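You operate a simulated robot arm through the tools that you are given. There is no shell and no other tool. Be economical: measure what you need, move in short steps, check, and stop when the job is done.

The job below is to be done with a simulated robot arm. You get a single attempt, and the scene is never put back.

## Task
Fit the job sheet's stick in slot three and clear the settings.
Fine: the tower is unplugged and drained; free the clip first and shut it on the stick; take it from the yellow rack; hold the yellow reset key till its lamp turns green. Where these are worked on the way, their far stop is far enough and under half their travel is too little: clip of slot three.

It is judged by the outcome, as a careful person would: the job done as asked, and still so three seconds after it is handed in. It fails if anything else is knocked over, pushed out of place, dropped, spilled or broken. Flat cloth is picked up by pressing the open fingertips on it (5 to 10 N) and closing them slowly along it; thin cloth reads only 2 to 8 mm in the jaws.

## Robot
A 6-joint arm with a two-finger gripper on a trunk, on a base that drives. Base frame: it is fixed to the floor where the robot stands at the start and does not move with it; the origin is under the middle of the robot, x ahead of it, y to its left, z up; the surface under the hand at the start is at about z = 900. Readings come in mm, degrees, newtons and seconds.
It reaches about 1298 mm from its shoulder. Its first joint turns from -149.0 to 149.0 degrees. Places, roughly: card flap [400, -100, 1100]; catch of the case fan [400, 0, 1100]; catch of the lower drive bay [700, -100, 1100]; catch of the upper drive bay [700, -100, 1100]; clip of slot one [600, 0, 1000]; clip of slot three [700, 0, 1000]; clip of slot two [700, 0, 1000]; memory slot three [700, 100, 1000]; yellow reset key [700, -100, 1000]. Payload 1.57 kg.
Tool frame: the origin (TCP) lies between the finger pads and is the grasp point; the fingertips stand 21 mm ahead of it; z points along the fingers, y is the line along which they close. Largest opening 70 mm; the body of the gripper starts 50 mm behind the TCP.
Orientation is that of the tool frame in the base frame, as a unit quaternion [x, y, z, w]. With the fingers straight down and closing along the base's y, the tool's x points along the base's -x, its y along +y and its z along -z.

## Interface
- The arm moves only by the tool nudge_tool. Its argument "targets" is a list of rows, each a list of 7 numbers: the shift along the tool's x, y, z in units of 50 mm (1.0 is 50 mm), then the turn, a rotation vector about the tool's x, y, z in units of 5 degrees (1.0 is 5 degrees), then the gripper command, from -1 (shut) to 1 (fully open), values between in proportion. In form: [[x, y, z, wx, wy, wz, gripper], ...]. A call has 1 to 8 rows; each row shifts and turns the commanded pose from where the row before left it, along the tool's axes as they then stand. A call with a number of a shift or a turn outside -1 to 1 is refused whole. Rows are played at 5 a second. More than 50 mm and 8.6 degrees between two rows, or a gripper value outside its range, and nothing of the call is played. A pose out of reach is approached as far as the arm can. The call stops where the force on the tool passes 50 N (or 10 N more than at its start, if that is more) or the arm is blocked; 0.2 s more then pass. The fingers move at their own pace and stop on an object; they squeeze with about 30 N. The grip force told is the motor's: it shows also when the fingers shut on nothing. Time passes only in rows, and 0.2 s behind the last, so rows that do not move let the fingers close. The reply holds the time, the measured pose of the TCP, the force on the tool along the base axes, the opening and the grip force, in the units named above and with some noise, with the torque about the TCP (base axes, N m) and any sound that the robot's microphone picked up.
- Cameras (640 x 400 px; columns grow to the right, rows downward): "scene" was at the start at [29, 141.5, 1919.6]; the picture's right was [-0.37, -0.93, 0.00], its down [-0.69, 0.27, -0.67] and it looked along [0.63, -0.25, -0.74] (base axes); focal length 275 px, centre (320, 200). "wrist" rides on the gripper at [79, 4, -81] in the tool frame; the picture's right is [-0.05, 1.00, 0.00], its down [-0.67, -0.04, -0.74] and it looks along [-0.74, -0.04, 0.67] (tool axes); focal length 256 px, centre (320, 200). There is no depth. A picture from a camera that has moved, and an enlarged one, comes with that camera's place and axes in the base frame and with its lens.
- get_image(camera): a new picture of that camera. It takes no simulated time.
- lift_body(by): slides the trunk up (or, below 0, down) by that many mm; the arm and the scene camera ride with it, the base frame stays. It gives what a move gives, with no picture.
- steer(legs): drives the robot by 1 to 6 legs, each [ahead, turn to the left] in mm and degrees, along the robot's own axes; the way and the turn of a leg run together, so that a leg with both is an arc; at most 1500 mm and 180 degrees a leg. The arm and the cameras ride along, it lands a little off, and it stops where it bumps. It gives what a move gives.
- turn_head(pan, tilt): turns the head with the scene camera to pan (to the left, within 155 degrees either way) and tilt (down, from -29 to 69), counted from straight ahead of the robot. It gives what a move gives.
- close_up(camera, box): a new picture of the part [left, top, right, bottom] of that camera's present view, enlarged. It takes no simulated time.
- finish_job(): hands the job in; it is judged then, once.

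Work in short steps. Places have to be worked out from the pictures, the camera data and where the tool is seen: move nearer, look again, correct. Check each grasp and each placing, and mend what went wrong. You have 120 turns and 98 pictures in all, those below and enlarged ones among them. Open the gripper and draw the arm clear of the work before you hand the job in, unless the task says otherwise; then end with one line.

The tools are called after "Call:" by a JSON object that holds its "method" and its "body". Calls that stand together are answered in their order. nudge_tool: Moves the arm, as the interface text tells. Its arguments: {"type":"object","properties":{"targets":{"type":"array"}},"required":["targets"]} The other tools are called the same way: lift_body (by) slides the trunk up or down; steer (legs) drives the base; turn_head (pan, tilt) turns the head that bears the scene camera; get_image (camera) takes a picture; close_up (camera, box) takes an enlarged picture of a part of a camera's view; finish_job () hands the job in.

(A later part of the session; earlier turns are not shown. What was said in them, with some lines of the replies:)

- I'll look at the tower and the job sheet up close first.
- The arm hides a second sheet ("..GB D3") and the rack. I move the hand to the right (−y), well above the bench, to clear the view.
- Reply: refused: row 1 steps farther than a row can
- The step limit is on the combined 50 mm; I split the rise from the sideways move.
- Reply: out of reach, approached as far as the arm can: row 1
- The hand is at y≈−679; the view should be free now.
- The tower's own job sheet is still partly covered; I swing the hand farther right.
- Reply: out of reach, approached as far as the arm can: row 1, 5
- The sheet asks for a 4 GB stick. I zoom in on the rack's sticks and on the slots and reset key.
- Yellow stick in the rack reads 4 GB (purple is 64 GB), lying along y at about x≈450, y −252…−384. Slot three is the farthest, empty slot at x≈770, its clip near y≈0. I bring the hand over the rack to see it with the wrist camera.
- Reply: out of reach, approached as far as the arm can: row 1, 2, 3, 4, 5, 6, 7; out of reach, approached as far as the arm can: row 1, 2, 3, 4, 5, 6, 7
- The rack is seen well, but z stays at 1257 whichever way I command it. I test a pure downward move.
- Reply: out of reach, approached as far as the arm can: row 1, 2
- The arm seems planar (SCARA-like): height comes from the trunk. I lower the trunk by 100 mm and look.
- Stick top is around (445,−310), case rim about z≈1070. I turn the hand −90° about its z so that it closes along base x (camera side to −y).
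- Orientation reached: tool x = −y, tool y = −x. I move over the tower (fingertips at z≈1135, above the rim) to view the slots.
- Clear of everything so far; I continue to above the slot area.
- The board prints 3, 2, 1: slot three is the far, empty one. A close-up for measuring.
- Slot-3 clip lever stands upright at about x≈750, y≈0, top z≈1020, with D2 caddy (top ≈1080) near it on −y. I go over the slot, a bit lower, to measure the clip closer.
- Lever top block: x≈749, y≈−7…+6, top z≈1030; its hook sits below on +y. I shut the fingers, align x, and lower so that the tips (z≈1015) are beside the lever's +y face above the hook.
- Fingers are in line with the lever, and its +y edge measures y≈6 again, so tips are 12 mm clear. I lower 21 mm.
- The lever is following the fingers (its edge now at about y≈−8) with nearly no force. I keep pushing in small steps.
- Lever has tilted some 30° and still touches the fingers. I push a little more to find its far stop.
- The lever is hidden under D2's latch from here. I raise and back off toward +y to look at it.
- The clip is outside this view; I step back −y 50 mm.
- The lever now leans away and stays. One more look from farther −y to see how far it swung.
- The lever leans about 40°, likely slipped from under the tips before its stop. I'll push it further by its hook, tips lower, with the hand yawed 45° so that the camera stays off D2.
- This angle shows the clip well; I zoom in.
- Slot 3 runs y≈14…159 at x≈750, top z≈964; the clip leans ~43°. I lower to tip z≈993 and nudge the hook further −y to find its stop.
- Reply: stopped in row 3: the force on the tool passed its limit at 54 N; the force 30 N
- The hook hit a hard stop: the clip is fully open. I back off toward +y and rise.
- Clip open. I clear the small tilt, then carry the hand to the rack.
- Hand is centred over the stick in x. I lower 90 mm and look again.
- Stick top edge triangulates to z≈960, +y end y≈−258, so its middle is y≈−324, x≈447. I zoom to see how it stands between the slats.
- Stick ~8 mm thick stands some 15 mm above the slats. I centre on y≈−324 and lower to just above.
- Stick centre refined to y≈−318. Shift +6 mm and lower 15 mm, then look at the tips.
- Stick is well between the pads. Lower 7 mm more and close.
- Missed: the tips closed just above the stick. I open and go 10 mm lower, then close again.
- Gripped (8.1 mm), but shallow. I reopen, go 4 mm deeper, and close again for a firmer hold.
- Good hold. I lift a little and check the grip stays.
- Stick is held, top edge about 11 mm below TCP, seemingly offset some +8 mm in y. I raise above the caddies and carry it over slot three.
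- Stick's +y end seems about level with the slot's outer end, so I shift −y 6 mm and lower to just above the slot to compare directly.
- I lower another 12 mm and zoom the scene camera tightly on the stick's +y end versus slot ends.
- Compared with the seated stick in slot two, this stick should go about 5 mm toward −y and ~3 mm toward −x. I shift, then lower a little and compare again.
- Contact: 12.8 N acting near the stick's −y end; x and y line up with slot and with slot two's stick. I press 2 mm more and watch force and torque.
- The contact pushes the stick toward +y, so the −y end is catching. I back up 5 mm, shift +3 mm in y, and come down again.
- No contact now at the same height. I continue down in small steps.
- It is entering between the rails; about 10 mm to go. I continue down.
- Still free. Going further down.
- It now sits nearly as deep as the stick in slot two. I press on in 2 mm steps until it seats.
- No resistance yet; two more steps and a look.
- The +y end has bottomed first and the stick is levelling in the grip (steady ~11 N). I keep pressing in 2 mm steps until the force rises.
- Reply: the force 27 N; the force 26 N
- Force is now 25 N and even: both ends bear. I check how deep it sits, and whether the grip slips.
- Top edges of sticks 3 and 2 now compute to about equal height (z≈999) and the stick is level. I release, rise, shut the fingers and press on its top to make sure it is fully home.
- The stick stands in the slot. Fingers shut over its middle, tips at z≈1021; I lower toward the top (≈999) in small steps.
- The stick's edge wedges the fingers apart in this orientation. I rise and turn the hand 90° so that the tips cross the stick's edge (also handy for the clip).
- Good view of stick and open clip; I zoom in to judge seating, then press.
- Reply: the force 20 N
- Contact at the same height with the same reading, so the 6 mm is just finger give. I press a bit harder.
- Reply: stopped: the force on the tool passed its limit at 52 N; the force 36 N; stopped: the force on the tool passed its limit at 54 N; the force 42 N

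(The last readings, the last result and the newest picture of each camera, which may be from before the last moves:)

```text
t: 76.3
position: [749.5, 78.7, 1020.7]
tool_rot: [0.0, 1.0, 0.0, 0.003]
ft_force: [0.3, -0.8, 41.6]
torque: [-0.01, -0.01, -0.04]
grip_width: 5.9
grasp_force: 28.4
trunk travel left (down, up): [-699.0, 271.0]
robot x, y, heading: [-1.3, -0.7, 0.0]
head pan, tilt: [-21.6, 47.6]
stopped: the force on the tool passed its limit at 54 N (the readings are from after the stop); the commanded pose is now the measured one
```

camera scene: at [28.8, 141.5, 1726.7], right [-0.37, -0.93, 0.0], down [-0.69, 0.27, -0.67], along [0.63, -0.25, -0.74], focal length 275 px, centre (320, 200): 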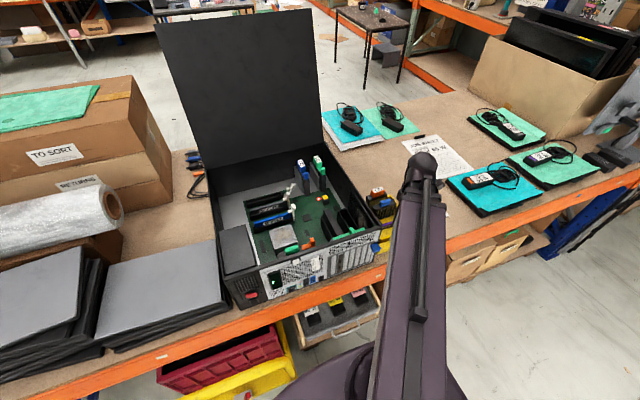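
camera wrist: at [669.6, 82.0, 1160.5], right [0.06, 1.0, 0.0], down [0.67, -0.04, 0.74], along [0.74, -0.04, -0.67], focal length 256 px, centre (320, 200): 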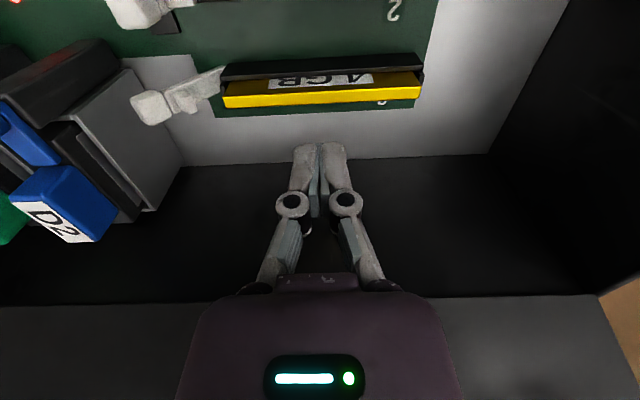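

The stick holds solid against 52 N: fully seated. Now the clip: I'll pinch its lever (closing along x) with the camera on the +y side, clear of D2. Rise and turn a further +90°.

Call:
{"method": "lift_body", "body": {"by": 80}}

Call:
{"method": "nudge_tool", "body": {"targets": [[0, 0, 0, 0, 0.069, 1, -1], [0, 0, 0, 0, 0, 1, -1], [0, 0, 0, 0, 0, 1, -1], [0, 0, 0, 0, 0, 1, -1], [0, 0, 0, 0, 0, 1, -1], [0, 0, 0, 0, 0, 1, -1], [0, 0, 0, 0, 0, 1, -1], [0, 0, 0, 0, 0, 1, -1]]}}

Call:
{"method": "nudge_tool", "body": {"targets": [[0, 0, 0, 0, 0, 1, -1], [0, 0, 0, 0, 0, 1, -1], [0, 0, 0, 0, 0, 1, -1], [0, 0, 0, 0, 0, 1, -1], [0, 0, 0, 0, 0, 1, -1], [0, 0, 0, 0, 0, 1, -1], [0, 0, 0, 0, 0, 1, -1], [0, 0, 0, 0, 0, 1, -1]]}}

Call:
{"method": "nudge_tool", "body": {"targets": [[0, 0, 0, 0, 0, 1, -1], [0, 0, 0, 0, 0, 1, -1]]}}

Call:
{"method": "get_image", "body": {"camera": "wrist"}}

```text
t: 77.4
position: [750.2, 78.0, 1096.8]
tool_rot: [0.0, 1.0, 0.0, 0.003]
ft_force: [0.5, -0.1, -0.9]
torque: [0.02, -0.02, -0.02]
grip_width: 0.0
grasp_force: 28.7
trunk travel left (down, up): [-779.0, 191.0]
robot x, y, heading: [-4.0, 0.1, 0.2]
head pan, tilt: [-21.6, 47.6]
```

```text
t: 79.2
position: [749.9, 78.6, 1097.4]
tool_rot: [0.344, 0.939, 0.0, -0.001]
ft_force: [-0.2, -0.1, -0.1]
torque: [-0.06, 0.02, 0.0]
grip_width: 0.0
grasp_force: 29.1
trunk travel left (down, up): [-779.0, 191.0]
robot x, y, heading: [-1.0, -3.1, 0.2]
head pan, tilt: [-21.6, 47.6]
```

```text
t: 81.0
position: [750.0, 78.0, 1096.6]
tool_rot: [0.645, 0.765, 0.0, -0.002]
ft_force: [-0.6, -0.7, 0.3]
torque: [0.0, -0.03, 0.04]
grip_width: 0.1
grasp_force: 28.8
trunk travel left (down, up): [-779.0, 191.0]
robot x, y, heading: [-2.9, -0.9, -0.1]
head pan, tilt: [-21.6, 47.6]
```

```text
t: 81.6
position: [750.9, 77.8, 1098.7]
tool_rot: [0.707, 0.707, -0.001, -0.001]
ft_force: [-0.1, 0.1, 0.2]
torque: [0.06, -0.01, 0.02]
grip_width: 0.1
grasp_force: 29.0
trunk travel left (down, up): [-779.0, 191.0]
robot x, y, heading: [-0.4, 1.0, 0.0]
head pan, tilt: [-21.6, 47.6]
```

```text
36 pictures are left
camera wrist: at [755.9, 157.0, 1178.8], right [1.0, -0.06, 0.0], down [-0.04, -0.67, 0.74], along [-0.04, -0.74, -0.67], focal length 256 px, centre (320, 200)
```

wrist: 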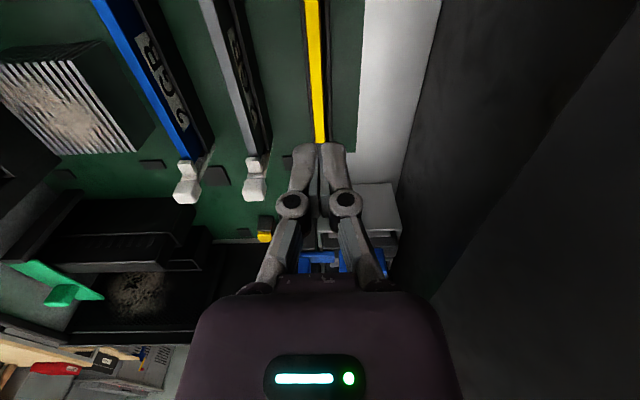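

Tool x is now +y. I open partway and move over the lever block (y≈−40) to look.

Call:
{"method": "nudge_tool", "body": {"targets": [[-0.8, 0, 0, 0, 0, 0, 0], [-0.8, 0, 0, 0, 0, 0, 0], [-0.7, -0.02, 0, 0, 0, 0, 0], [0, 0, 0, 0, 0, 0, 0]]}}

Call:
{"method": "get_image", "body": {"camera": "wrist"}}

```text
t: 82.6
position: [750.1, -35.0, 1096.9]
tool_rot: [0.708, 0.706, -0.001, -0.001]
ft_force: [-0.1, -0.3, 0.0]
torque: [0.0, 0.01, 0.03]
grip_width: 34.7
grasp_force: 0.1
trunk travel left (down, up): [-779.0, 191.0]
robot x, y, heading: [-0.8, 0.9, -0.0]
head pan, tilt: [-21.6, 47.6]
```

```text
35 pictures are left
camera wrist: at [754.3, 43.4, 1178.8], right [1.0, -0.05, 0.0], down [-0.04, -0.67, 0.74], along [-0.04, -0.74, -0.67], focal length 256 px, centre (320, 200)
```

wrist: 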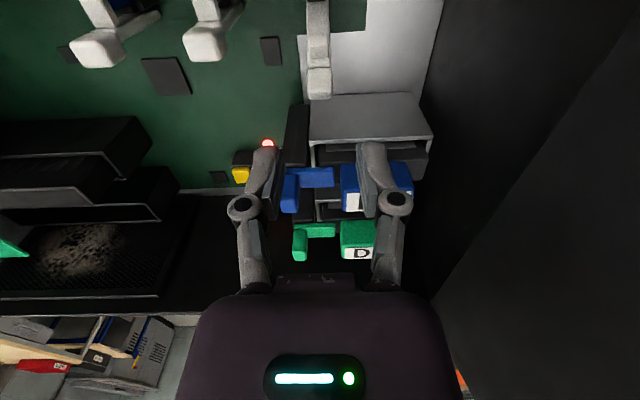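

Bay wall is near y≈−78; lever block spans about y −22…−45, x≈749, z≈1000, centred between the fingers. I lower to pinch it.

Call:
{"method": "lift_body", "body": {"by": -60}}

Call:
{"method": "get_image", "body": {"camera": "wrist"}}

```text
t: 83.6
position: [750.0, -35.3, 1037.8]
tool_rot: [0.708, 0.707, -0.001, -0.001]
ft_force: [-0.7, 0.3, 0.0]
torque: [-0.02, 0.0, 0.02]
grip_width: 34.8
grasp_force: 0.1
trunk travel left (down, up): [-719.0, 251.0]
robot x, y, heading: [-0.4, -1.8, -0.1]
head pan, tilt: [-21.6, 47.6]
```

```text
34 pictures are left
camera wrist: at [754.3, 43.5, 1118.9], right [1.0, -0.05, 0.0], down [-0.04, -0.67, 0.74], along [-0.04, -0.74, -0.67], focal length 256 px, centre (320, 200)
```

wrist: 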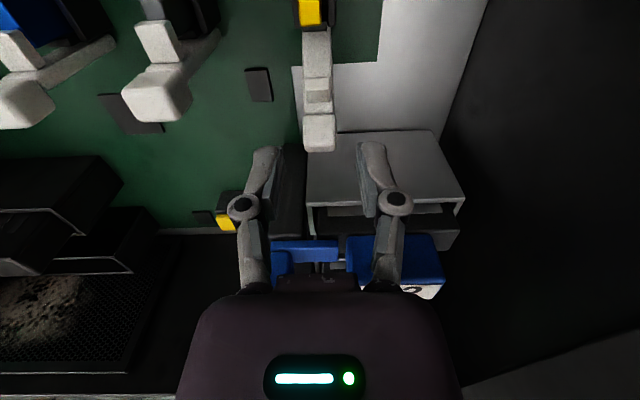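

Block triangulates to y −20…−38, top z≈1010. I shift +5 mm in y, lower 24 mm, and pinch.

Call:
{"method": "nudge_tool", "body": {"targets": [[0.1, -0.02, 0, 0, 0, 0, 0], [0, 0, 0, 0, 0, 0, 0]]}}

Call:
{"method": "lift_body", "body": {"by": -24}}

Call:
{"method": "nudge_tool", "body": {"targets": [[0, 0, 0, 0, 0, 0, -0.5], [0, 0, 0, 0, 0, 0, -1], [0, 0, 0, 0, 0, 0, -1]]}}

Call:
{"method": "get_image", "body": {"camera": "wrist"}}

```text
t: 84.2
position: [748.6, -30.0, 1037.8]
tool_rot: [0.708, 0.706, 0.0, -0.001]
ft_force: [-0.7, 0.1, 0.3]
torque: [0.01, 0.01, 0.0]
grip_width: 35.0
grasp_force: 0.1
trunk travel left (down, up): [-719.0, 251.0]
robot x, y, heading: [1.3, 1.6, 0.2]
head pan, tilt: [-21.6, 47.6]
```

```text
t: 84.9
position: [747.8, -30.3, 1013.0]
tool_rot: [0.708, 0.706, -0.001, -0.001]
ft_force: [-0.6, 0.8, 0.3]
torque: [0.0, 0.01, -0.02]
grip_width: 35.0
grasp_force: 0.1
trunk travel left (down, up): [-695.0, 275.0]
robot x, y, heading: [0.8, 2.5, 0.2]
head pan, tilt: [-21.6, 47.6]
```

```text
t: 85.7
position: [749.4, -29.8, 1012.9]
tool_rot: [0.708, 0.707, 0.0, 0.0]
ft_force: [8.9, 0.1, 7.8]
torque: [0.23, -0.21, 0.01]
grip_width: 17.3
grasp_force: 29.8
trunk travel left (down, up): [-695.0, 275.0]
robot x, y, heading: [-0.3, -0.9, 0.0]
head pan, tilt: [-21.6, 47.6]
```

```text
33 pictures are left
camera wrist: at [754.2, 49.2, 1094.8], right [1.0, -0.05, 0.0], down [-0.04, -0.67, 0.74], along [-0.04, -0.74, -0.67], focal length 256 px, centre (320, 200)
```

wrist: 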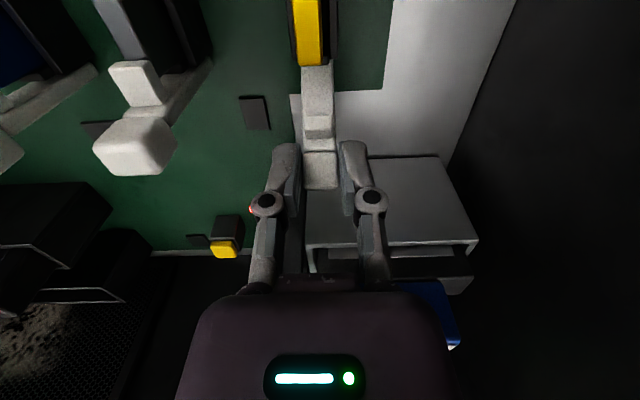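

Lever pinched (17 mm). I swing it upright: +y with a matching small rise.

Call:
{"method": "nudge_tool", "body": {"targets": [[0.08, 0, 0, 0, 0, 0, -1], [0.08, 0, 0, 0, 0, 0, -1]]}}

Call:
{"method": "lift_body", "body": {"by": 5}}

Call:
{"method": "nudge_tool", "body": {"targets": [[0.08, 0, 0, 0, 0, 0, -1], [0.08, 0, 0, 0, 0, 0, -1]]}}

Call:
{"method": "lift_body", "body": {"by": 3}}

Call:
{"method": "get_image", "body": {"camera": "wrist"}}

```text
t: 86.3
position: [748.6, -24.6, 1013.7]
tool_rot: [0.708, 0.706, -0.001, 0.002]
ft_force: [13.9, -22.6, 12.1]
torque: [-0.68, -0.26, -0.01]
grip_width: 17.9
grasp_force: 30.1
trunk travel left (down, up): [-695.0, 275.0]
robot x, y, heading: [-1.9, 0.9, -0.2]
head pan, tilt: [-21.6, 47.6]
```

```text
t: 86.9
position: [749.0, -19.9, 1017.8]
tool_rot: [0.707, 0.707, 0.0, -0.002]
ft_force: [7.5, -2.5, 0.5]
torque: [-0.57, -0.16, 0.05]
grip_width: 17.9
grasp_force: 29.8
trunk travel left (down, up): [-700.0, 270.0]
robot x, y, heading: [1.2, 0.5, 0.1]
head pan, tilt: [-21.6, 47.6]
```

```text
t: 87.5
position: [750.1, -16.8, 1018.9]
tool_rot: [0.708, 0.707, 0.0, 0.001]
ft_force: [12.8, -20.6, 13.1]
torque: [-0.79, -0.22, 0.0]
grip_width: 17.7
grasp_force: 30.0
trunk travel left (down, up): [-700.0, 270.0]
robot x, y, heading: [-2.1, 2.5, -0.0]
head pan, tilt: [-21.6, 47.6]
```

```text
t: 88.0
position: [749.4, -14.0, 1021.1]
tool_rot: [0.708, 0.706, -0.001, -0.002]
ft_force: [6.4, -9.7, -0.4]
torque: [-0.81, -0.11, 0.06]
grip_width: 17.5
grasp_force: 29.7
trunk travel left (down, up): [-703.0, 267.0]
robot x, y, heading: [-3.7, 0.2, -0.1]
head pan, tilt: [-21.6, 47.6]
```

```text
32 pictures are left
camera wrist: at [754.4, 64.7, 1101.9], right [1.0, -0.05, 0.0], down [-0.03, -0.67, 0.74], along [-0.04, -0.74, -0.67], focal length 256 px, centre (320, 200)
```

wrist: 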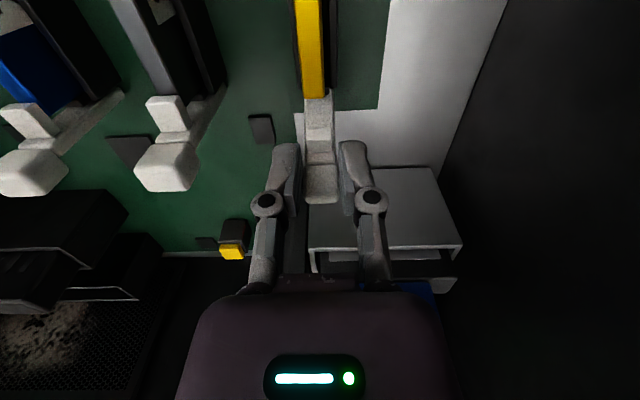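

The lever follows the hand. I carry on in the same way.

Call:
{"method": "nudge_tool", "body": {"targets": [[0.07, 0, 0, 0, 0, 0, -1], [0.07, 0, 0, 0, 0, 0, -1]]}}

Call:
{"method": "lift_body", "body": {"by": 2}}

Call:
{"method": "nudge_tool", "body": {"targets": [[0.07, 0, 0, 0, 0, 0, -1], [0.07, 0, 0, 0, 0, 0, -1]]}}

Call:
{"method": "get_image", "body": {"camera": "wrist"}}

```text
t: 88.6
position: [748.2, -8.5, 1022.4]
tool_rot: [0.707, 0.707, 0.0, 0.0]
ft_force: [13.8, -17.9, 14.2]
torque: [-0.74, -0.22, 0.02]
grip_width: 17.1
grasp_force: 30.2
trunk travel left (down, up): [-703.0, 267.0]
robot x, y, heading: [-2.1, 2.5, -0.2]
head pan, tilt: [-21.6, 47.6]
```

```text
t: 89.1
position: [748.5, -7.0, 1021.2]
tool_rot: [0.708, 0.706, 0.0, -0.001]
ft_force: [7.4, -12.8, 0.2]
torque: [-0.9, -0.12, 0.1]
grip_width: 16.8
grasp_force: 29.9
trunk travel left (down, up): [-705.0, 265.0]
robot x, y, heading: [2.1, -1.7, 0.1]
head pan, tilt: [-21.6, 47.6]
```

```text
t: 89.7
position: [749.6, -0.5, 1023.4]
tool_rot: [0.708, 0.706, 0.0, 0.0]
ft_force: [11.5, -13.8, 11.8]
torque: [-0.74, -0.24, 0.08]
grip_width: 15.4
grasp_force: 29.5
trunk travel left (down, up): [-705.0, 265.0]
robot x, y, heading: [-0.1, -3.1, -0.2]
head pan, tilt: [-21.6, 47.6]
```

```text
31 pictures are left
camera wrist: at [754.3, 78.0, 1105.0], right [1.0, -0.05, 0.0], down [-0.04, -0.67, 0.74], along [-0.04, -0.74, -0.67], focal length 256 px, centre (320, 200)
```

wrist: 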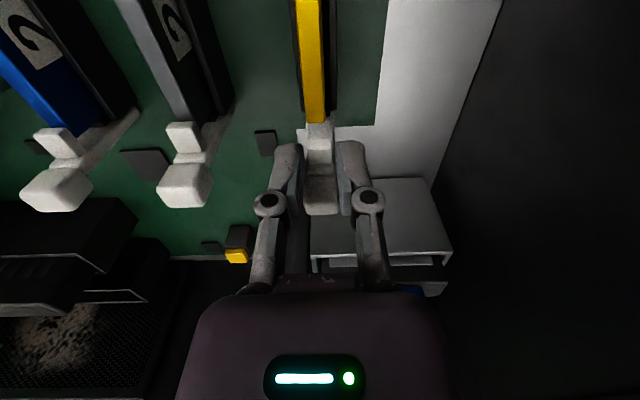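

Hook has reached the stick's end but the grip slips now. I release, rise, go behind the lever (−y side), shut the fingers and push it home.

Call:
{"method": "nudge_tool", "body": {"targets": [[0, 0, 0, 0, 0, 0, -0.1], [0, 0, 0, 0, 0, 0, -0.1]]}}

Call:
{"method": "lift_body", "body": {"by": 40}}

Call:
{"method": "nudge_tool", "body": {"targets": [[-0.8, 0, 0, 0, 0, 0, -1], [0, 0, 0, 0, 0, 0, -1], [0, 0, 0, 0, 0, 0, -1]]}}

Call:
{"method": "get_image", "body": {"camera": "wrist"}}

```text
t: 90.3
position: [748.2, 1.0, 1022.7]
tool_rot: [0.707, 0.707, 0.0, -0.001]
ft_force: [-0.4, -0.3, 0.6]
torque: [-0.03, 0.01, -0.02]
grip_width: 31.5
grasp_force: 0.0
trunk travel left (down, up): [-705.0, 265.0]
robot x, y, heading: [0.4, -2.1, -0.1]
head pan, tilt: [-21.6, 47.6]
```

```text
t: 91.1
position: [749.0, -0.1, 1063.0]
tool_rot: [0.708, 0.707, -0.001, -0.001]
ft_force: [1.0, 0.6, 0.7]
torque: [0.02, -0.01, 0.0]
grip_width: 31.5
grasp_force: 0.0
trunk travel left (down, up): [-745.0, 225.0]
robot x, y, heading: [1.3, 1.0, 0.1]
head pan, tilt: [-21.6, 47.6]
```

```text
t: 91.9
position: [749.1, -40.6, 1064.1]
tool_rot: [0.708, 0.706, -0.001, -0.001]
ft_force: [0.2, 0.2, 0.2]
torque: [0.02, -0.04, -0.03]
grip_width: 0.0
grasp_force: 28.9
trunk travel left (down, up): [-745.0, 225.0]
robot x, y, heading: [-1.1, -2.3, 0.2]
head pan, tilt: [-21.6, 47.6]
```

```text
30 pictures are left
camera wrist: at [753.2, 38.6, 1144.8], right [1.0, -0.05, 0.0], down [-0.04, -0.67, 0.74], along [-0.04, -0.74, -0.67], focal length 256 px, centre (320, 200)
```

wrist: 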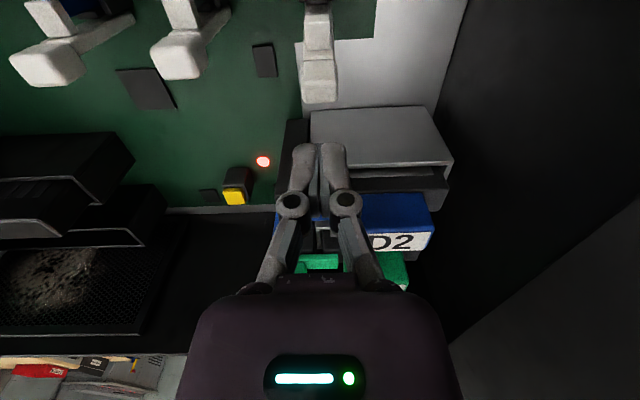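

Lever's −y edge is at y≈−25, the fingers' +y face at −33. I lower 34 mm and push +y.

Call:
{"method": "lift_body", "body": {"by": -34}}

Call:
{"method": "nudge_tool", "body": {"targets": [[0.15, 0, 0, 0, 0, 0, -1], [0.15, 0, 0, 0, 0, 0, -1], [0.1, 0, 0, 0, 0, 0, -1], [0.1, 0, 0, 0, 0, 0, -1]]}}

Call:
{"method": "get_image", "body": {"camera": "wrist"}}

```text
t: 92.7
position: [748.4, -40.8, 1028.6]
tool_rot: [0.707, 0.707, -0.001, -0.002]
ft_force: [0.0, 0.2, 0.6]
torque: [0.03, 0.02, 0.0]
grip_width: 0.0
grasp_force: 28.6
trunk travel left (down, up): [-711.0, 259.0]
robot x, y, heading: [0.4, 1.0, 0.3]
head pan, tilt: [-21.6, 47.6]
```

```text
t: 93.7
position: [748.4, -15.8, 1029.1]
tool_rot: [0.708, 0.706, 0.0, -0.001]
ft_force: [0.1, -1.0, -0.1]
torque: [0.02, 0.0, 0.01]
grip_width: 0.0
grasp_force: 28.3
trunk travel left (down, up): [-711.0, 259.0]
robot x, y, heading: [-0.7, 0.5, 0.1]
head pan, tilt: [-21.6, 47.6]
```

```text
29 pictures are left
camera wrist: at [753.6, 63.3, 1110.8], right [1.0, -0.05, 0.0], down [-0.04, -0.67, 0.74], along [-0.04, -0.74, -0.67], focal length 256 px, centre (320, 200)
```

wrist: 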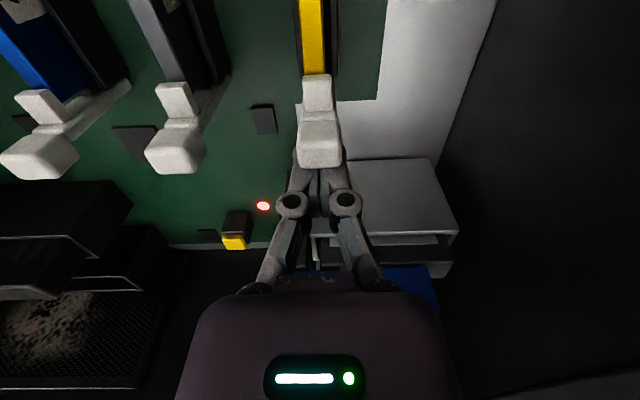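

Nearly upright, matching clip two. I push a few mm more until it stops.

Call:
{"method": "nudge_tool", "body": {"targets": [[0.05, 0, 0, 0, 0, 0, -1], [0.05, 0, 0, 0, 0, 0, -1], [0.04, 0, 0, 0, 0, 0, -1], [0.04, 0, 0, 0, 0, 0, -1]]}}

Call:
{"method": "close_up", "body": {"camera": "wrist", "box": [120, 0, 400, 220]}}

```text
t: 94.7
position: [748.4, -13.4, 1029.3]
tool_rot: [0.708, 0.706, -0.001, 0.001]
ft_force: [9.0, -36.0, 15.2]
torque: [-0.4, -0.09, -0.03]
grip_width: 5.9
grasp_force: 28.2
trunk travel left (down, up): [-711.0, 259.0]
robot x, y, heading: [1.2, 1.5, -0.3]
head pan, tilt: [-21.6, 47.6]
```

```text
1.82 times, centred on (260, 110) of wrist
camera zoom: at [753.5, 66.8, 1110.9], right [1.0, -0.06, 0.0], down [-0.04, -0.66, 0.75], along [-0.04, -0.75, -0.66], focal length 465 px, centre (429, 364)
```

zoom: 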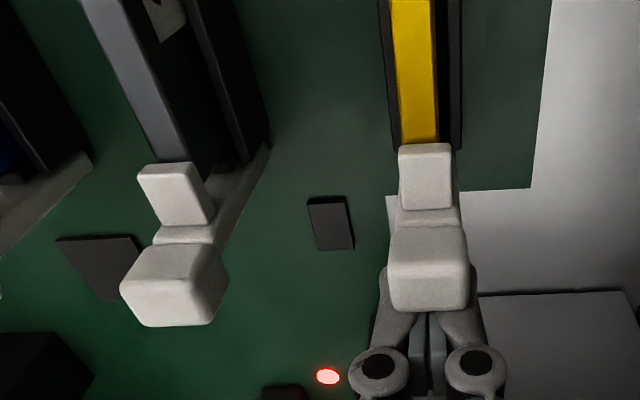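

The lever stopped hard at its closed position, hook over the stick's end like clip two. I back off slightly, rise, and view it again.

Call:
{"method": "nudge_tool", "body": {"targets": [[-0.15, 0, 0, 0, 0, 0, -1], [-0.1, 0, 0, 0, 0, 0, -1]]}}

Call:
{"method": "lift_body", "body": {"by": 85}}

Call:
{"method": "nudge_tool", "body": {"targets": [[0.6, -0.6, 0, 0, 0, 0, -1], [0, -0.9, 0, 0, 0, 0, -1], [0, -0.3, 0, 0, 0, 0, -1]]}}

Call:
{"method": "get_image", "body": {"camera": "wrist"}}

```text
t: 95.3
position: [746.9, -18.6, 1029.8]
tool_rot: [0.708, 0.706, 0.0, -0.002]
ft_force: [0.4, 0.3, 0.7]
torque: [0.02, 0.0, -0.02]
grip_width: 0.2
grasp_force: 27.9
trunk travel left (down, up): [-711.0, 259.0]
robot x, y, heading: [1.5, -0.2, 0.2]
head pan, tilt: [-21.6, 47.6]
```

```text
t: 96.5
position: [748.8, -19.0, 1115.6]
tool_rot: [0.708, 0.706, -0.001, 0.0]
ft_force: [-0.2, 0.4, 0.0]
torque: [0.03, 0.0, -0.01]
grip_width: 0.0
grasp_force: 28.4
trunk travel left (down, up): [-796.0, 174.0]
robot x, y, heading: [2.1, 1.1, -0.1]
head pan, tilt: [-21.6, 47.6]
```

```text
t: 97.3
position: [656.3, 11.2, 1114.7]
tool_rot: [0.708, 0.706, 0.0, -0.001]
ft_force: [-0.3, 0.5, -0.1]
torque: [0.0, 0.03, 0.01]
grip_width: 0.0
grasp_force: 28.4
trunk travel left (down, up): [-796.0, 174.0]
robot x, y, heading: [0.7, 0.4, -0.2]
head pan, tilt: [-21.6, 47.6]
```

```text
27 pictures are left
camera wrist: at [661.6, 90.3, 1195.8], right [1.0, -0.05, 0.0], down [-0.04, -0.67, 0.74], along [-0.04, -0.74, -0.67], focal length 256 px, centre (320, 200)
```

wrist: 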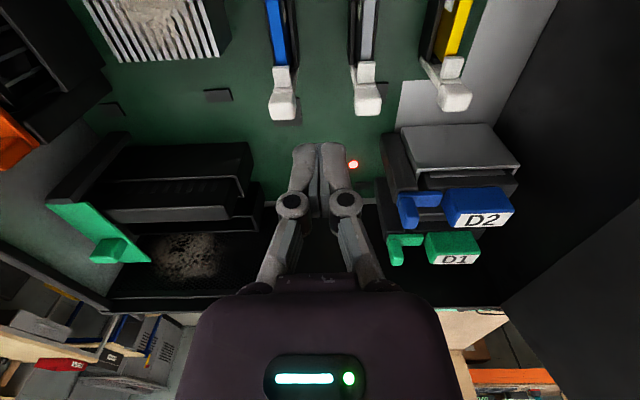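

All three clips look alike now: shut. I move on toward the reset key to view it.

Call:
{"method": "nudge_tool", "body": {"targets": [[-0.9, 0, 0, 0, 0, 0, -1], [-0.9, 0, 0, 0, 0, 0, -1], [-0.2, 0, 0, 0, 0, 0, -1]]}}

Call:
{"method": "get_image", "body": {"camera": "wrist"}}

```text
t: 98.1
position: [657.2, -88.3, 1114.2]
tool_rot: [0.707, 0.708, 0.0, -0.001]
ft_force: [0.5, -0.2, -0.7]
torque: [-0.02, -0.01, 0.0]
grip_width: 0.0
grasp_force: 28.6
trunk travel left (down, up): [-796.0, 174.0]
robot x, y, heading: [-4.8, 2.9, -0.0]
head pan, tilt: [-21.6, 47.6]
```

```text
26 pictures are left
camera wrist: at [662.4, -9.9, 1195.9], right [1.0, -0.05, 0.0], down [-0.03, -0.67, 0.74], along [-0.04, -0.74, -0.67], focal length 256 px, centre (320, 200)
```

wrist: 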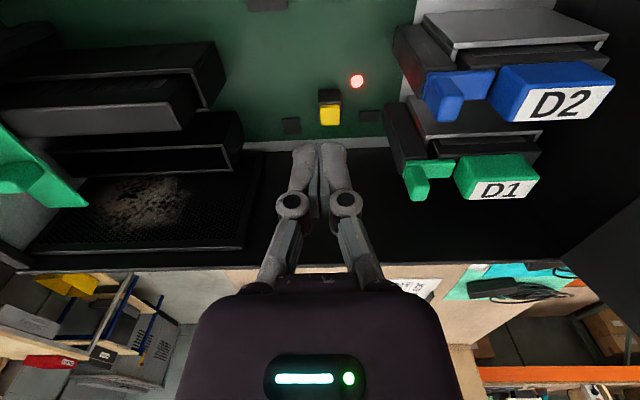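

Key top is at about (664, −131, z≈980). I position above it and lower in stages.

Call:
{"method": "nudge_tool", "body": {"targets": [[-0.85, 0.14, 0, 0, 0, 0, -1], [0, 0, 0, 0, 0, 0, -1]]}}

Call:
{"method": "lift_body", "body": {"by": -75}}

Call:
{"method": "get_image", "body": {"camera": "wrist"}}

Call:
{"method": "close_up", "body": {"camera": "scene", "box": [250, 150, 370, 250]}}

```text
t: 98.7
position: [664.7, -128.7, 1114.4]
tool_rot: [0.707, 0.707, -0.001, 0.0]
ft_force: [-0.4, 0.1, 0.0]
torque: [0.01, -0.01, 0.01]
grip_width: 0.1
grasp_force: 28.1
trunk travel left (down, up): [-796.0, 174.0]
robot x, y, heading: [-0.6, -0.9, -0.1]
head pan, tilt: [-21.6, 47.6]
```

```text
t: 99.8
position: [664.5, -129.6, 1038.5]
tool_rot: [0.708, 0.707, 0.0, 0.0]
ft_force: [-0.4, -0.9, 0.1]
torque: [-0.01, -0.01, 0.01]
grip_width: 0.2
grasp_force: 28.7
trunk travel left (down, up): [-721.0, 249.0]
robot x, y, heading: [1.4, 2.1, 0.3]
head pan, tilt: [-21.6, 47.6]
```

```text
25 pictures are left
camera wrist: at [669.5, -50.7, 1120.9], right [1.0, -0.05, 0.0], down [-0.04, -0.67, 0.74], along [-0.04, -0.74, -0.67], focal length 256 px, centre (320, 200)
```

wrist: 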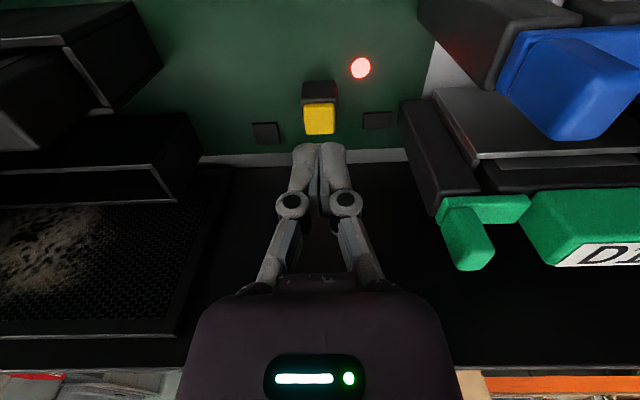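

```text
4.00 times, centred on (310, 200) of scene
camera zoom: at [28.9, 141.5, 1702.4], right [-0.37, -0.93, 0.0], down [-0.69, 0.27, -0.67], along [0.63, -0.25, -0.74], focal length 1099 px, centre (360, 200)
```

zoom: 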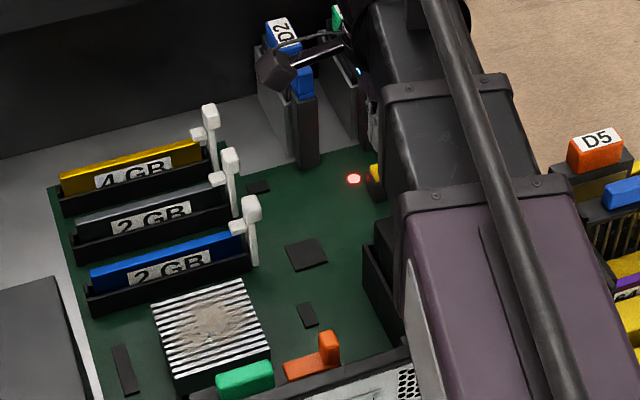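

Stick and clip in slot three look just like their neighbours. Key top recomputes to (664.7, −132, 982); I shift −2 mm and lower until it presses.

Call:
{"method": "nudge_tool", "body": {"targets": [[-0.04, 0, 0, 0, 0, 0, -1]]}}

Call:
{"method": "lift_body", "body": {"by": -28}}

Call:
{"method": "lift_body", "body": {"by": -5}}

Call:
{"method": "lift_body", "body": {"by": -4}}

Call:
{"method": "get_image", "body": {"camera": "wrist"}}

```text
t: 100.2
position: [664.7, -131.1, 1040.6]
tool_rot: [0.707, 0.707, -0.001, -0.001]
ft_force: [-0.2, -0.3, -0.2]
torque: [0.01, 0.01, 0.0]
grip_width: 0.0
grasp_force: 29.0
trunk travel left (down, up): [-721.0, 249.0]
robot x, y, heading: [-0.2, 2.5, -0.1]
head pan, tilt: [-21.6, 47.6]
```

```text
t: 101.0
position: [664.4, -131.6, 1012.0]
tool_rot: [0.708, 0.707, 0.0, -0.001]
ft_force: [0.7, -0.5, -0.8]
torque: [0.01, -0.03, 0.03]
grip_width: 0.0
grasp_force: 28.9
trunk travel left (down, up): [-693.0, 277.0]
robot x, y, heading: [-2.1, 1.6, 0.0]
head pan, tilt: [-21.6, 47.6]
```

```text
t: 101.5
position: [664.4, -132.5, 1007.3]
tool_rot: [0.709, 0.706, -0.002, -0.001]
ft_force: [-0.2, 0.1, 1.9]
torque: [0.0, -0.03, 0.02]
grip_width: 6.0
grasp_force: 28.4
trunk travel left (down, up): [-688.0, 282.0]
robot x, y, heading: [0.8, 1.1, -0.0]
head pan, tilt: [-21.6, 47.6]
```

```text
t: 102.0
position: [663.8, -131.4, 1003.4]
tool_rot: [0.708, 0.706, 0.0, 0.0]
ft_force: [1.3, 0.8, 5.1]
torque: [-0.01, -0.03, -0.04]
grip_width: 6.1
grasp_force: 28.1
trunk travel left (down, up): [-684.0, 286.0]
robot x, y, heading: [-1.7, 1.9, -0.2]
head pan, tilt: [-21.6, 47.6]
heard: click
```

```text
23 pictures are left
camera wrist: at [669.1, -52.7, 1084.1], right [1.0, -0.05, 0.0], down [-0.04, -0.67, 0.74], along [-0.04, -0.74, -0.67], focal length 256 px, centre (320, 200)
```

wrist: 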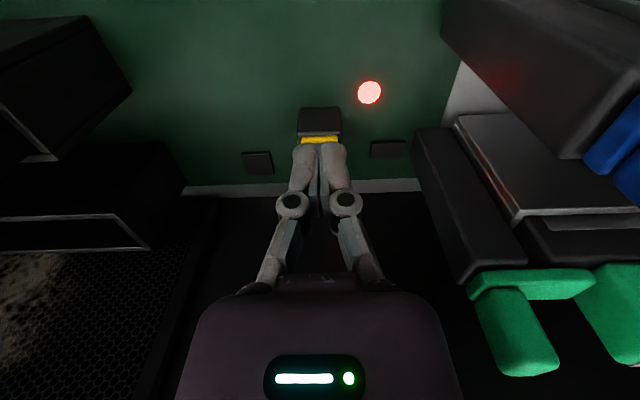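

A click: the key is down (5 N), the lamp still red. I hold it there and let time pass.

Call:
{"method": "nudge_tool", "body": {"targets": [[0, 0, 0, 0, 0, 0, -1], [0, 0, 0, 0, 0, 0, -1], [0, 0, 0, 0, 0, 0, -1], [0, 0, 0, 0, 0, 0, -1], [0, 0, 0, 0, 0, 0, -1], [0, 0, 0, 0, 0, 0, -1], [0, 0, 0, 0, 0, 0, -1], [0, 0, 0, 0, 0, 0, -1]]}}

Call:
{"method": "nudge_tool", "body": {"targets": [[0, 0, 0, 0, 0, 0, -1], [0, 0, 0, 0, 0, 0, -1], [0, 0, 0, 0, 0, 0, -1], [0, 0, 0, 0, 0, 0, -1], [0, 0, 0, 0, 0, 0, -1], [0, 0, 0, 0, 0, 0, -1], [0, 0, 0, 0, 0, 0, -1], [0, 0, 0, 0, 0, 0, -1]]}}

Call:
{"method": "get_image", "body": {"camera": "wrist"}}

```text
t: 103.8
position: [664.4, -131.3, 1002.4]
tool_rot: [0.707, 0.707, -0.001, -0.001]
ft_force: [0.4, 0.4, 5.2]
torque: [-0.02, 0.01, -0.02]
grip_width: 5.9
grasp_force: 28.9
trunk travel left (down, up): [-684.0, 286.0]
robot x, y, heading: [-1.3, 1.1, -0.1]
head pan, tilt: [-21.6, 47.6]
```

```text
t: 105.7
position: [664.6, -131.4, 1002.6]
tool_rot: [0.708, 0.706, -0.001, -0.001]
ft_force: [0.7, -0.1, 4.8]
torque: [-0.02, 0.03, 0.02]
grip_width: 5.8
grasp_force: 28.1
trunk travel left (down, up): [-684.0, 286.0]
robot x, y, heading: [3.2, 1.4, -0.0]
head pan, tilt: [-21.6, 47.6]
```

```text
22 pictures are left
camera wrist: at [668.9, -52.6, 1084.1], right [1.0, -0.05, 0.0], down [-0.04, -0.67, 0.74], along [-0.04, -0.74, -0.67], focal length 256 px, centre (320, 200)
```

wrist: 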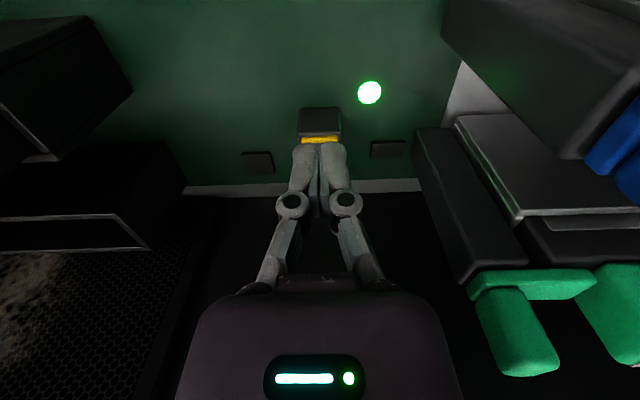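

The lamp is green. I release the key by rising, then draw the arm clear and open the gripper.

Call:
{"method": "lift_body", "body": {"by": 170}}

Call:
{"method": "nudge_tool", "body": {"targets": [[-0.8, -0.5, 0, 0, 0, 0, 1], [-0.8, -0.5, 0, 0, 0, 0, 1], [-0.8, -0.5, 0, 0, 0, 0, 1], [-0.8, -0.5, 0, 0, 0, 0, 1], [-0.8, -0.5, 0, 0, 0, 0, 1], [-0.8, -0.5, 0, 0, 0, 0, 1], [-0.8, -0.3, 0, 0, 0, 0, 1], [-0.8, 0, 0, 0, 0, 0, 1]]}}

Call:
{"method": "get_image", "body": {"camera": "scene"}}

Call:
{"method": "close_up", "body": {"camera": "scene", "box": [230, 180, 350, 280]}}

```text
t: 107.6
position: [664.5, -130.4, 1173.1]
tool_rot: [0.708, 0.706, 0.0, 0.0]
ft_force: [0.2, 0.0, 1.1]
torque: [0.0, -0.01, 0.02]
grip_width: 0.1
grasp_force: 29.1
trunk travel left (down, up): [-854.0, 116.0]
robot x, y, heading: [1.7, 0.8, 0.0]
head pan, tilt: [-21.6, 47.6]
```

```text
t: 109.4
position: [497.1, -449.2, 1171.7]
tool_rot: [0.707, 0.707, 0.001, -0.001]
ft_force: [0.3, -0.7, -0.4]
torque: [0.02, -0.01, 0.03]
grip_width: 70.3
grasp_force: 0.2
trunk travel left (down, up): [-854.0, 116.0]
robot x, y, heading: [-1.1, 1.7, 0.1]
head pan, tilt: [-21.6, 47.6]
```

```text
21 pictures are left
camera scene: at [29.2, 140.4, 1835.5], right [-0.37, -0.93, 0.0], down [-0.69, 0.27, -0.67], along [0.63, -0.25, -0.74], focal length 275 px, centre (320, 200)
```

scene: 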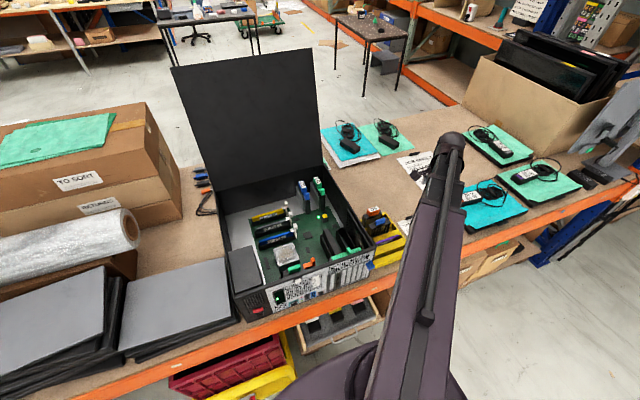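

```text
4.00 times, centred on (290, 230) of scene
camera zoom: at [29.2, 140.4, 1835.5], right [-0.37, -0.93, 0.0], down [-0.69, 0.27, -0.67], along [0.63, -0.25, -0.74], focal length 1099 px, centre (440, 80)
```

zoom: 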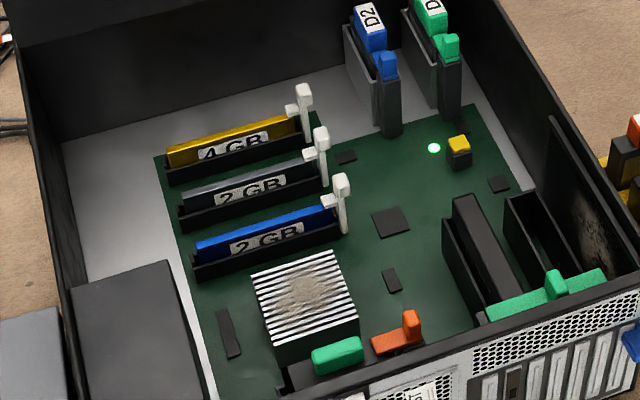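

The 4 GB stick sits in slot three at its neighbours' height, the clip is shut, the lamp stays green, the caddies are untouched, and the arm is clear with the gripper open. I hand the job in.

Call:
{"method": "finish_job", "body": {}}

```text
The job is handed in.
```

The job is handed in: the 4 GB stick from the yellow rack is seated in slot three with its clip shut on it, and I held the reset key until its lamp turned green.
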